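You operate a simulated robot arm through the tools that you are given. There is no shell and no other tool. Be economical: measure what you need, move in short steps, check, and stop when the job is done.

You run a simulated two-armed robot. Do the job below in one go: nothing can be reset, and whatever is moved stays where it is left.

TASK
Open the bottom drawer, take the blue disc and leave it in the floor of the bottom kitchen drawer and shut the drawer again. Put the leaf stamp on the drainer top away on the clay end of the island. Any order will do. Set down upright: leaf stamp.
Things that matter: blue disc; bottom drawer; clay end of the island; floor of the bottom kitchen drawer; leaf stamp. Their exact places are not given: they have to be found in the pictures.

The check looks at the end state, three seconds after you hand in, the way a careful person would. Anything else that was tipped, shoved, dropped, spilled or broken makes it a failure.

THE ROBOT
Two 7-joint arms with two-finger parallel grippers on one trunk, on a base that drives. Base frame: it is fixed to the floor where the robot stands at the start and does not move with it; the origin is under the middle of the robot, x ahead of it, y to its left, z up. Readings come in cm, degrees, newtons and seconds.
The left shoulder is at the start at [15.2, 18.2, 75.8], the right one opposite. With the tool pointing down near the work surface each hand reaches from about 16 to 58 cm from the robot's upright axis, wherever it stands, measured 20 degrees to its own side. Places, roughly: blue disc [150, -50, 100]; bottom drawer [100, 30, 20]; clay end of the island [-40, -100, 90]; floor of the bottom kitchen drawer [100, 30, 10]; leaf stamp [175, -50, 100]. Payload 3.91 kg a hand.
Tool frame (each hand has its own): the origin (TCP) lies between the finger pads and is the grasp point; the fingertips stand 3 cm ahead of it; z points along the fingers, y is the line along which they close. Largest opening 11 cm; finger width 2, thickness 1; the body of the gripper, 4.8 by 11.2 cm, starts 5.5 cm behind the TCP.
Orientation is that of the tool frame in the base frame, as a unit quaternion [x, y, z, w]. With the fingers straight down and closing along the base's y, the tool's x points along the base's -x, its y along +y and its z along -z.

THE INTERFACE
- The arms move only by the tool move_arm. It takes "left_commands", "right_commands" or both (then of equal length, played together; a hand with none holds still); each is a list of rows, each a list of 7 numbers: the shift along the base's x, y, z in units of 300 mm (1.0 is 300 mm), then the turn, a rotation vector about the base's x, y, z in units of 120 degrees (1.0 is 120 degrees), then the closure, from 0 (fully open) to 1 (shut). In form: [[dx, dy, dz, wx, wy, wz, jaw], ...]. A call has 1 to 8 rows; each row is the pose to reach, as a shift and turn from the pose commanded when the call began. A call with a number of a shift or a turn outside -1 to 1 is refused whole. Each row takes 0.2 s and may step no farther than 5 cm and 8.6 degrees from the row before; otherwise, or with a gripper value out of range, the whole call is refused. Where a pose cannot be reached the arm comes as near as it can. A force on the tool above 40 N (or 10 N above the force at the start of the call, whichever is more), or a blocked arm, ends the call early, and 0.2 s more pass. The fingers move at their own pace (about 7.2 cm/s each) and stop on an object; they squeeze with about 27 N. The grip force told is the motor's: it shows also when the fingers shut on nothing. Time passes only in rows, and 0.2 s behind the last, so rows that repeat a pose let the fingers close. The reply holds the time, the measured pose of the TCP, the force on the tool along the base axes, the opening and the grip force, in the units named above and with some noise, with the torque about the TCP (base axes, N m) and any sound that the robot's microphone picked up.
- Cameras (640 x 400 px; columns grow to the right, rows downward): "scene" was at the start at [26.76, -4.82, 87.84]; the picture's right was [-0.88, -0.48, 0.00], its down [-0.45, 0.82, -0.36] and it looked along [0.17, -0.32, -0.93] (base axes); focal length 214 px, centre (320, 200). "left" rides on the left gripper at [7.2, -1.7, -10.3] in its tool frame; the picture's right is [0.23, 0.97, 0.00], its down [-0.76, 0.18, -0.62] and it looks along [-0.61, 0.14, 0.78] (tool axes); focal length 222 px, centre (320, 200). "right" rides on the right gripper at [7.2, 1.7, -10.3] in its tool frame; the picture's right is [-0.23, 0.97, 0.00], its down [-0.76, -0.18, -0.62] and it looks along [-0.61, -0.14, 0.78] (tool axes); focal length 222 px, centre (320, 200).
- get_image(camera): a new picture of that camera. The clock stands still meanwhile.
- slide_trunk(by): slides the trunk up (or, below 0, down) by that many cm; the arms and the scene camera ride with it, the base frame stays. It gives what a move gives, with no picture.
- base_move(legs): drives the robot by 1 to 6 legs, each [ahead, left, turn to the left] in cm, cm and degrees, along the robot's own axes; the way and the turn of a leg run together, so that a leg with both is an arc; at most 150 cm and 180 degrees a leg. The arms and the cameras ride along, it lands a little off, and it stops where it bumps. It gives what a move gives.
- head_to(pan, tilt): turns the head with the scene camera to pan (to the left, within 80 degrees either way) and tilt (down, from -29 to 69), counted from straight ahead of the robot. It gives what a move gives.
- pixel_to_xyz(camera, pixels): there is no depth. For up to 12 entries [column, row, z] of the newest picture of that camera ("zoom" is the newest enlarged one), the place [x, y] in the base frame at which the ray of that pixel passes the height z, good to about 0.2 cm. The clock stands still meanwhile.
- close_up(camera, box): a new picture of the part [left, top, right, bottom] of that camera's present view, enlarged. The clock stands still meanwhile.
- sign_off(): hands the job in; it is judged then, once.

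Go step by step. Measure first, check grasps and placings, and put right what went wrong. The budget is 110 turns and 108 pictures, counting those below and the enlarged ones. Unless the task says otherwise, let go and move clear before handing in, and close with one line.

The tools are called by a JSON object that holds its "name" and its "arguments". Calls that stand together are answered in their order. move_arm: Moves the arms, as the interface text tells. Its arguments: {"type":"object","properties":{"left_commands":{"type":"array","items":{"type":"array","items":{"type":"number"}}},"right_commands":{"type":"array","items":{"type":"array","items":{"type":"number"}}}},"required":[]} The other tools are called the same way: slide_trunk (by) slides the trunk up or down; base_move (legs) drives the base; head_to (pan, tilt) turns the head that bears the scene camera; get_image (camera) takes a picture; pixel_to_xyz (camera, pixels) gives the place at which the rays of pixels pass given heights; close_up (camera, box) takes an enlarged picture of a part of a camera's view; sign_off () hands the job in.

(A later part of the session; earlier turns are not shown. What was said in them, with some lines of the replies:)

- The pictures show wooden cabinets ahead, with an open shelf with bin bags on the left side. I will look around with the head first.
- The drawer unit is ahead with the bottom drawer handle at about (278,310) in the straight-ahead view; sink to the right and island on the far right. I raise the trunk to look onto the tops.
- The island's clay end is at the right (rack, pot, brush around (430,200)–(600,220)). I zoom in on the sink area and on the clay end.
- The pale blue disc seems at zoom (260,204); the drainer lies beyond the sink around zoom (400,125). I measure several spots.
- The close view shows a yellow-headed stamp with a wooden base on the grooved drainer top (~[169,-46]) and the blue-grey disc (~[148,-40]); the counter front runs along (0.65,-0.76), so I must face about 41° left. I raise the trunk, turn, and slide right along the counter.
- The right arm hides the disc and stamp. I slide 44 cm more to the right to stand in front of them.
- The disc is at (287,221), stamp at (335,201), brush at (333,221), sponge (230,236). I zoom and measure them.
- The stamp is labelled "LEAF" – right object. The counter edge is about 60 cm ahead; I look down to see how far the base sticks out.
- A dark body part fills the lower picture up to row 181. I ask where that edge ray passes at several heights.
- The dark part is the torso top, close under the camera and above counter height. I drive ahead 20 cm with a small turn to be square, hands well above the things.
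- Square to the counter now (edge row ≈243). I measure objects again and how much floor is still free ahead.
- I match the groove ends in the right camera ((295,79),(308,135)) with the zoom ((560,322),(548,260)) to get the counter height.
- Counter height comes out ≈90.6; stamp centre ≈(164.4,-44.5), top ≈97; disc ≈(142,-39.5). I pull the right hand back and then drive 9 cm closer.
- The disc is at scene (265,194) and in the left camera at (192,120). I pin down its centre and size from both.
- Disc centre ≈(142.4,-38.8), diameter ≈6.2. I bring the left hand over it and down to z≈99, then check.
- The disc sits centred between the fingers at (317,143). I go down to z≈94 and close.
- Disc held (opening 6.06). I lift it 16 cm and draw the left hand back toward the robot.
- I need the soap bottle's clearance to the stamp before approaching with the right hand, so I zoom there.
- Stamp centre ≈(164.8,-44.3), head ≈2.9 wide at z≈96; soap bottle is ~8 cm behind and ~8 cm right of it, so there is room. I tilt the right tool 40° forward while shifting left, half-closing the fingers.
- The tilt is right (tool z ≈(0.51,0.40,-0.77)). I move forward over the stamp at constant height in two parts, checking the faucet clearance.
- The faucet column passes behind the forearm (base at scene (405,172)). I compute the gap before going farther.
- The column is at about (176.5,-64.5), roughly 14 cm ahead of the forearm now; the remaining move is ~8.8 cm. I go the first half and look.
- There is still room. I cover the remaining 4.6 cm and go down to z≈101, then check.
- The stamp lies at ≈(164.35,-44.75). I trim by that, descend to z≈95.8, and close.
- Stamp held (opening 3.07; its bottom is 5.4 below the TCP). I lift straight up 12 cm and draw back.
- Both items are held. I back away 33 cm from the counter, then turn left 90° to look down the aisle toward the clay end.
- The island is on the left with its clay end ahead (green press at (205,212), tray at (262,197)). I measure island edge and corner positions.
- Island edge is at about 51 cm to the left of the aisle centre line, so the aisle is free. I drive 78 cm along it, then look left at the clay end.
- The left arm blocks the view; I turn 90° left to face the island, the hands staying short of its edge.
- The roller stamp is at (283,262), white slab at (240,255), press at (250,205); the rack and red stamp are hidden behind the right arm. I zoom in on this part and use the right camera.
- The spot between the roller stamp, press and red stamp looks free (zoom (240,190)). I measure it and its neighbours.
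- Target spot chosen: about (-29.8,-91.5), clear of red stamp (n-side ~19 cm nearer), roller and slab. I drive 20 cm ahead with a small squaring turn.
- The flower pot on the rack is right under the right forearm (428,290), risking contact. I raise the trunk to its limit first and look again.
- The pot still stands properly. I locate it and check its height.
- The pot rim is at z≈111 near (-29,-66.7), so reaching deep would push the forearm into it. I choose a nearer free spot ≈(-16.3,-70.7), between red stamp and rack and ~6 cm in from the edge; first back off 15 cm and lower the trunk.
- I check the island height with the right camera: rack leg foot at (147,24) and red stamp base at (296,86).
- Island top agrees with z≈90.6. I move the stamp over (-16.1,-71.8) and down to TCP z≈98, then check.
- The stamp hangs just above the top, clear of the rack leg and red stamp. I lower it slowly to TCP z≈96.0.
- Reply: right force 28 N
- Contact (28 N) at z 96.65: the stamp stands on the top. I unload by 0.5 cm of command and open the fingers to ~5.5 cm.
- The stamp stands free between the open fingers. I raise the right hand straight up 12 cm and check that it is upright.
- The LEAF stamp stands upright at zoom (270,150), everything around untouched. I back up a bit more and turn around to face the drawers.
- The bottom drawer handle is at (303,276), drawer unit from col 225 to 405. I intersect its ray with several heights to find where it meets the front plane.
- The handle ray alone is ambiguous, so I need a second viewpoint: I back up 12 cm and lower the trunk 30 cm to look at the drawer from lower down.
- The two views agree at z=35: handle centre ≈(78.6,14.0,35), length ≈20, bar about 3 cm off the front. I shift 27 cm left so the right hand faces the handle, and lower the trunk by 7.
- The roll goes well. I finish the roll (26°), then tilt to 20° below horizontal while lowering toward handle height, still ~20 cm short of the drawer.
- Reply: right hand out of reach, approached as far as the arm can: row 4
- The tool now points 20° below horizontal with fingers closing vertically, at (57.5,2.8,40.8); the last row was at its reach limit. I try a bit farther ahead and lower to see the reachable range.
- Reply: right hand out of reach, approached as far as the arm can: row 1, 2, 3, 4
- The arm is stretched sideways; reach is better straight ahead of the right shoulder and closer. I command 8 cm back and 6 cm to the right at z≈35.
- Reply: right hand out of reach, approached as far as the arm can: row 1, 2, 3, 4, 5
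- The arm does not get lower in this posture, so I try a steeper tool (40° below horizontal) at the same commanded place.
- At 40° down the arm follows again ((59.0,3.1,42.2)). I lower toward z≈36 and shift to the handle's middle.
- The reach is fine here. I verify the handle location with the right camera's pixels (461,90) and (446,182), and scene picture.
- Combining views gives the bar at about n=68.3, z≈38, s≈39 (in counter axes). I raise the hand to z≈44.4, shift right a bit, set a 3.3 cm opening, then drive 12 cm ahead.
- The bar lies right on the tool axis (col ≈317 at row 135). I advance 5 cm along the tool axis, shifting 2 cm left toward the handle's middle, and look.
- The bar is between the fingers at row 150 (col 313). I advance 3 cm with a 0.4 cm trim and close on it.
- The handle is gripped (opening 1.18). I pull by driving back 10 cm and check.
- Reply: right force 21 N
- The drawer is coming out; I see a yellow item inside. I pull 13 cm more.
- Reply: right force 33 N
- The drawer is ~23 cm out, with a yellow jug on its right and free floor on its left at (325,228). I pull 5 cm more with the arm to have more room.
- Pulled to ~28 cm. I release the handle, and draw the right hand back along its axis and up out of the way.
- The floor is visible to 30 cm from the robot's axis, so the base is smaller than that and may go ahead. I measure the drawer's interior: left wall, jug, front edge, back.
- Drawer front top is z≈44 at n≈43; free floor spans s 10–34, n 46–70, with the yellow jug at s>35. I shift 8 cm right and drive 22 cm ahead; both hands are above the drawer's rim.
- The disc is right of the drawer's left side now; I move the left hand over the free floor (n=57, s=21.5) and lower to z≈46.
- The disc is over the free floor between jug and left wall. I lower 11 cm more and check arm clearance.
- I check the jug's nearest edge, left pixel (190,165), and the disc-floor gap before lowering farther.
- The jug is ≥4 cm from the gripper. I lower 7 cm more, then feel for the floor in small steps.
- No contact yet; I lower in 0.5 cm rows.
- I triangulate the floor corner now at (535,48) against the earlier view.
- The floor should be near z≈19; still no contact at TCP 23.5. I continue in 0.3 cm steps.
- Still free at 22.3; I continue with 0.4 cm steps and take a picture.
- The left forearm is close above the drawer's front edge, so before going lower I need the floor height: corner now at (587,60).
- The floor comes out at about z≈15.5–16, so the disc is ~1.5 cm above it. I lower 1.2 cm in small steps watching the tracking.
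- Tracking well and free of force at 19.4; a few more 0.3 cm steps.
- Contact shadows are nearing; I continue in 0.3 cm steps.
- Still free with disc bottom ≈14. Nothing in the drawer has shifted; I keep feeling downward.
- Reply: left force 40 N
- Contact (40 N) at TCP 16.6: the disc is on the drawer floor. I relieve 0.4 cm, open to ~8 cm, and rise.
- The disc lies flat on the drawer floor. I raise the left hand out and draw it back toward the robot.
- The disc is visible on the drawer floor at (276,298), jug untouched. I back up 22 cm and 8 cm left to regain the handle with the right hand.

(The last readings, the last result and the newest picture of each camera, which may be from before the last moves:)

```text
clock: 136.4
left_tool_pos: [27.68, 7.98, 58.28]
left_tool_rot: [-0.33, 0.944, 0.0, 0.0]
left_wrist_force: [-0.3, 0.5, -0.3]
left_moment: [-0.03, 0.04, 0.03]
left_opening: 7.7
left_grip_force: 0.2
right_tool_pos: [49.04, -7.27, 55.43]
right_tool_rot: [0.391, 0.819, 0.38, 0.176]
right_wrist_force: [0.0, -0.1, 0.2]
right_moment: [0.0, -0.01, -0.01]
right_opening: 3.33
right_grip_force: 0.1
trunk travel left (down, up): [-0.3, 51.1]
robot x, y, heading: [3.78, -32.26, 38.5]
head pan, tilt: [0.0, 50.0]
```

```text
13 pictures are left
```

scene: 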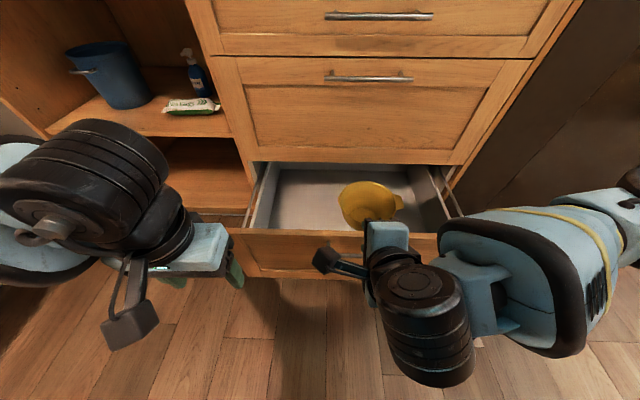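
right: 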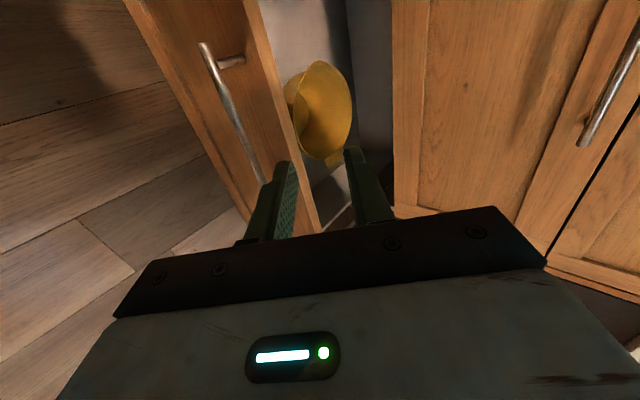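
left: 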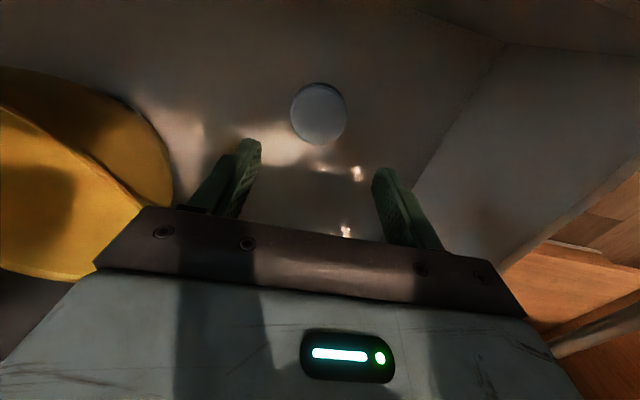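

The hand is back exactly where it was after release, and the drawer hasn't moved. I retrace the path down and onto the bar (not yet closing) and check.

{"name": "move_arm", "arguments": {"right_commands": [[0, 0, -0.14, 0, 0, 0, 0.7], [0, 0, -0.28, 0, 0, 0, 0.7], [0, 0, -0.42, 0, 0, 0, 0.7], [0.06, 0.046, -0.484, 0, 0, 0, 0.7], [0.12, 0.09, -0.546, 0, 0, 0, 0.7], [0.12, 0.09, -0.546, 0, 0, 0, 0.7]]}}

{"name": "get_image", "arguments": {"camera": "right"}}

```text
clock: 137.8
left_tool_pos: [27.73, 7.97, 58.17]
left_tool_rot: [-0.33, 0.944, 0.0, 0.0]
left_wrist_force: [-0.3, -0.9, -0.3]
left_moment: [0.03, 0.02, 0.01]
left_opening: 7.7
left_grip_force: 0.1
right_tool_pos: [52.74, -4.86, 39.23]
right_tool_rot: [0.392, 0.819, 0.381, 0.178]
right_wrist_force: [-0.2, 0.0, -0.2]
right_moment: [0.01, 0.05, -0.01]
right_opening: 3.28
right_grip_force: 0.2
trunk travel left (down, up): [-0.3, 51.1]
robot x, y, heading: [3.96, -32.35, 38.4]
head pan, tilt: [0.0, 50.0]
```

```text
12 pictures are left
```

right: 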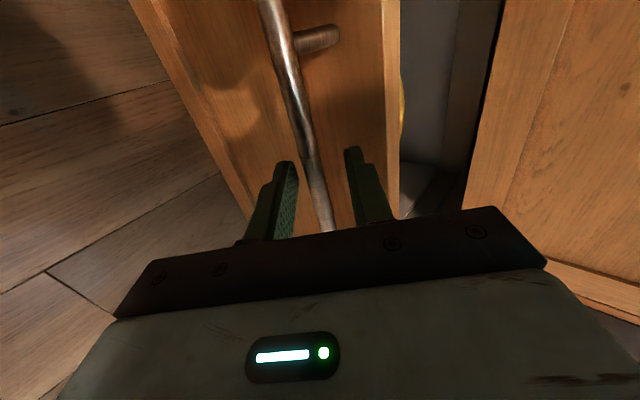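

The bar is between the fingers again. I close on it and drive 22 cm ahead to push the drawer in gently.

{"name": "move_arm", "arguments": {"right_commands": [[0, 0, 0, 0, 0, 0, 1], [0, 0, 0, 0, 0, 0, 1], [0, 0, 0, 0, 0, 0, 1]]}}

{"name": "base_move", "arguments": {"legs": [[12, 0, 0], [10, 0, 0]]}}

{"name": "get_image", "arguments": {"camera": "scene"}}

```text
clock: 138.6
left_tool_pos: [27.71, 7.8, 58.27]
left_tool_rot: [-0.329, 0.944, 0.0, -0.001]
left_wrist_force: [-0.1, -1.1, -0.2]
left_moment: [-0.03, 0.0, -0.01]
left_opening: 7.69
left_grip_force: 0.0
right_tool_pos: [52.61, -4.77, 39.07]
right_tool_rot: [0.392, 0.819, 0.379, 0.176]
right_wrist_force: [-2.9, 2.0, -24.4]
right_moment: [0.54, 0.75, -0.41]
right_opening: 1.18
right_grip_force: 44.9
trunk travel left (down, up): [-0.3, 51.1]
robot x, y, heading: [3.78, -32.28, 38.6]
head pan, tilt: [0.0, 50.0]
```

```text
clock: 141.1
left_tool_pos: [44.91, 21.48, 58.23]
left_tool_rot: [-0.329, 0.944, 0.0, 0.0]
left_wrist_force: [-0.2, -0.1, 0.7]
left_moment: [0.0, -0.01, -0.01]
left_opening: 7.69
left_grip_force: 0.1
right_tool_pos: [70.21, 8.41, 38.95]
right_tool_rot: [0.397, 0.817, 0.376, 0.183]
right_wrist_force: [0.4, -0.5, -0.2]
right_moment: [0.67, 0.46, -0.46]
right_opening: 1.16
right_grip_force: 45.7
trunk travel left (down, up): [-0.3, 51.1]
robot x, y, heading: [21.33, -18.84, 38.6]
head pan, tilt: [0.0, 50.0]
stopped in leg 2: the force on the tool passed its limit at 40 N (the readings are from after the stop); the commanded pose is now the measured one
```

```text
11 pictures are left
```

scene: 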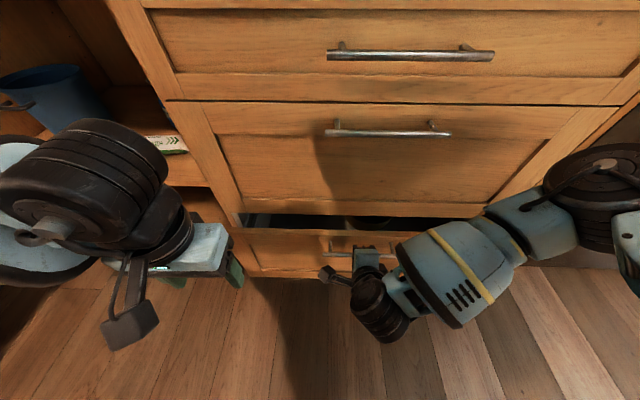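

It stopped on side force with 6 cm left (gap still visible at row 222). The force is now zero; I push the remainder with the arm toward the original closed handle position (75.1,12.0).

{"name": "move_arm", "arguments": {"right_commands": [[0.04, 0.03, 0, 0, 0, 0, 1], [0.08, 0.06, 0, 0, 0, 0, 1], [0.12, 0.09, 0, 0, 0, 0, 1], [0.16, 0.12, 0, 0, 0, 0, 1], [0.16, 0.12, 0, 0, 0, 0, 1]]}}

{"name": "get_image", "arguments": {"camera": "scene"}}

```text
clock: 142.3
left_tool_pos: [44.93, 21.5, 58.26]
left_tool_rot: [-0.328, 0.945, 0.0, -0.001]
left_wrist_force: [0.1, 0.0, -0.2]
left_moment: [-0.01, 0.03, -0.02]
left_opening: 7.7
left_grip_force: 0.0
right_tool_pos: [75.14, 11.97, 38.98]
right_tool_rot: [0.395, 0.818, 0.376, 0.182]
right_wrist_force: [2.7, 2.2, -1.2]
right_moment: [0.59, 0.37, -0.58]
right_opening: 1.18
right_grip_force: 45.5
trunk travel left (down, up): [-0.3, 51.1]
robot x, y, heading: [21.37, -18.6, 38.4]
head pan, tilt: [0.0, 50.0]
```

```text
10 pictures are left
```

scene: 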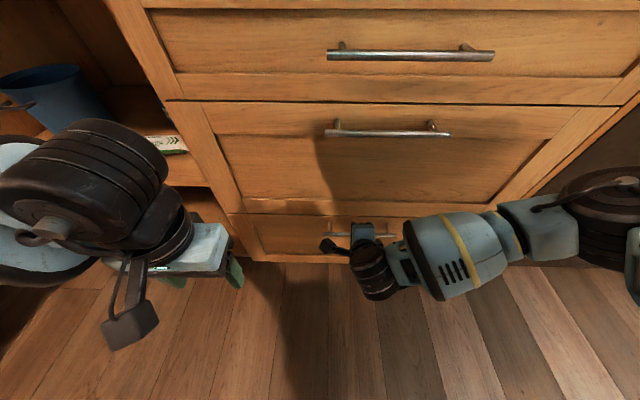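

The drawer looks closed at the original handle position. I press 0.5 cm more to make sure it's fully home.

{"name": "move_arm", "arguments": {"right_commands": [[0.008, 0.006, 0, 0, 0, 0, 1], [0.015, 0.011, 0, 0, 0, 0, 1], [0.015, 0.011, 0, 0, 0, 0, 1]]}}

{"name": "close_up", "arguments": {"camera": "scene", "box": [200, 160, 400, 285]}}

```text
clock: 143.1
left_tool_pos: [44.82, 21.32, 58.39]
left_tool_rot: [-0.328, 0.945, 0.001, 0.001]
left_wrist_force: [-0.1, -0.1, 0.5]
left_moment: [0.03, 0.03, -0.01]
left_opening: 7.71
left_grip_force: 0.0
right_tool_pos: [75.23, 12.04, 38.97]
right_tool_rot: [0.395, 0.819, 0.375, 0.181]
right_wrist_force: [-23.2, -27.1, 13.6]
right_moment: [-0.02, 0.24, -1.24]
right_opening: 1.2
right_grip_force: 45.4
trunk travel left (down, up): [-0.3, 51.1]
robot x, y, heading: [20.85, -18.63, 38.5]
head pan, tilt: [0.0, 50.0]
```

```text
3.20 times, centred on (300, 222) of scene
```

zoom: 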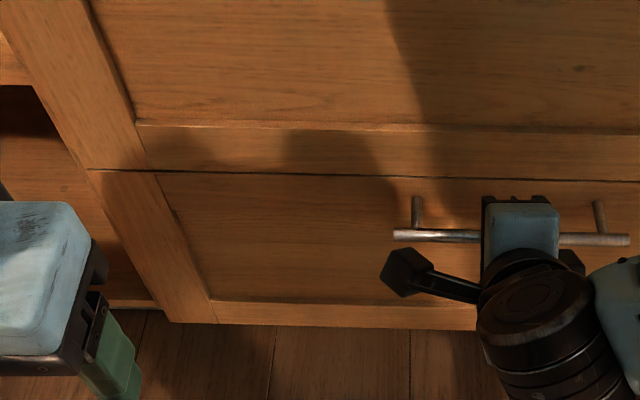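

The drawer is fully home (35 N of resistance, no gap). I relax, open the fingers, and back the right hand out along its axis.

{"name": "move_arm", "arguments": {"right_commands": [[-0.015, -0.011, 0, 0, 0, 0, 1], [-0.015, -0.011, 0, 0, 0, 0, 0.7], [-0.015, -0.011, 0, 0, 0, 0, 0.7], [-0.055, -0.042, 0.043, 0, 0, 0, 0.7], [-0.115, -0.09, 0.107, 0, 0, 0, 0.7], [-0.175, -0.137, 0.17, 0, 0, 0, 0.7], [-0.235, -0.184, 0.234, 0, 0, 0, 0.7], [-0.235, -0.184, 0.35, 0, 0, 0, 0.7]]}}

{"name": "base_move", "arguments": {"legs": [[-14, 0, 0]]}}

{"name": "get_image", "arguments": {"camera": "scene"}}

```text
clock: 144.9
left_tool_pos: [44.92, 21.58, 58.31]
left_tool_rot: [-0.329, 0.944, -0.001, 0.0]
left_wrist_force: [0.7, 0.4, 0.6]
left_moment: [0.0, 0.03, 0.0]
left_opening: 7.7
left_grip_force: 0.0
right_tool_pos: [68.24, 6.77, 49.48]
right_tool_rot: [0.395, 0.818, 0.376, 0.183]
right_wrist_force: [0.4, 0.1, 0.6]
right_moment: [-0.02, -0.01, 0.03]
right_opening: 3.3
right_grip_force: 0.1
trunk travel left (down, up): [-0.3, 51.1]
robot x, y, heading: [20.96, -18.79, 38.6]
head pan, tilt: [0.0, 50.0]
```

```text
clock: 146.2
left_tool_pos: [33.82, 12.75, 58.27]
left_tool_rot: [-0.33, 0.944, -0.001, 0.001]
left_wrist_force: [0.0, -0.2, -0.5]
left_moment: [-0.01, 0.0, -0.03]
left_opening: 7.72
left_grip_force: 0.0
right_tool_pos: [57.38, -1.9, 49.51]
right_tool_rot: [0.394, 0.818, 0.376, 0.182]
right_wrist_force: [-0.1, -0.5, -0.9]
right_moment: [0.0, -0.03, -0.02]
right_opening: 3.32
right_grip_force: 0.1
trunk travel left (down, up): [-0.3, 51.1]
robot x, y, heading: [10.08, -27.52, 38.4]
head pan, tilt: [0.0, 50.0]
```

```text
8 pictures are left
```

scene: 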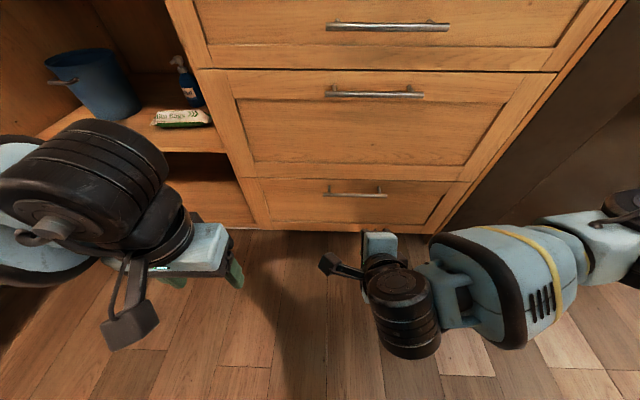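

The bottom drawer is shut flush (row 180 shows only the normal seam), both hands are empty and clear, and the LEAF stamp was last seen standing upright on the clay end. I hand in.

{"name": "sign_off", "arguments": {}}

```text
The job is handed in.
```

I handed the job in with the blue disc lying flat on the floor of the bottom drawer, the drawer shut, and the leaf stamp standing upright on the clay end of the island; I last saw the stamp right after letting it go and did not look at it again before handing in.
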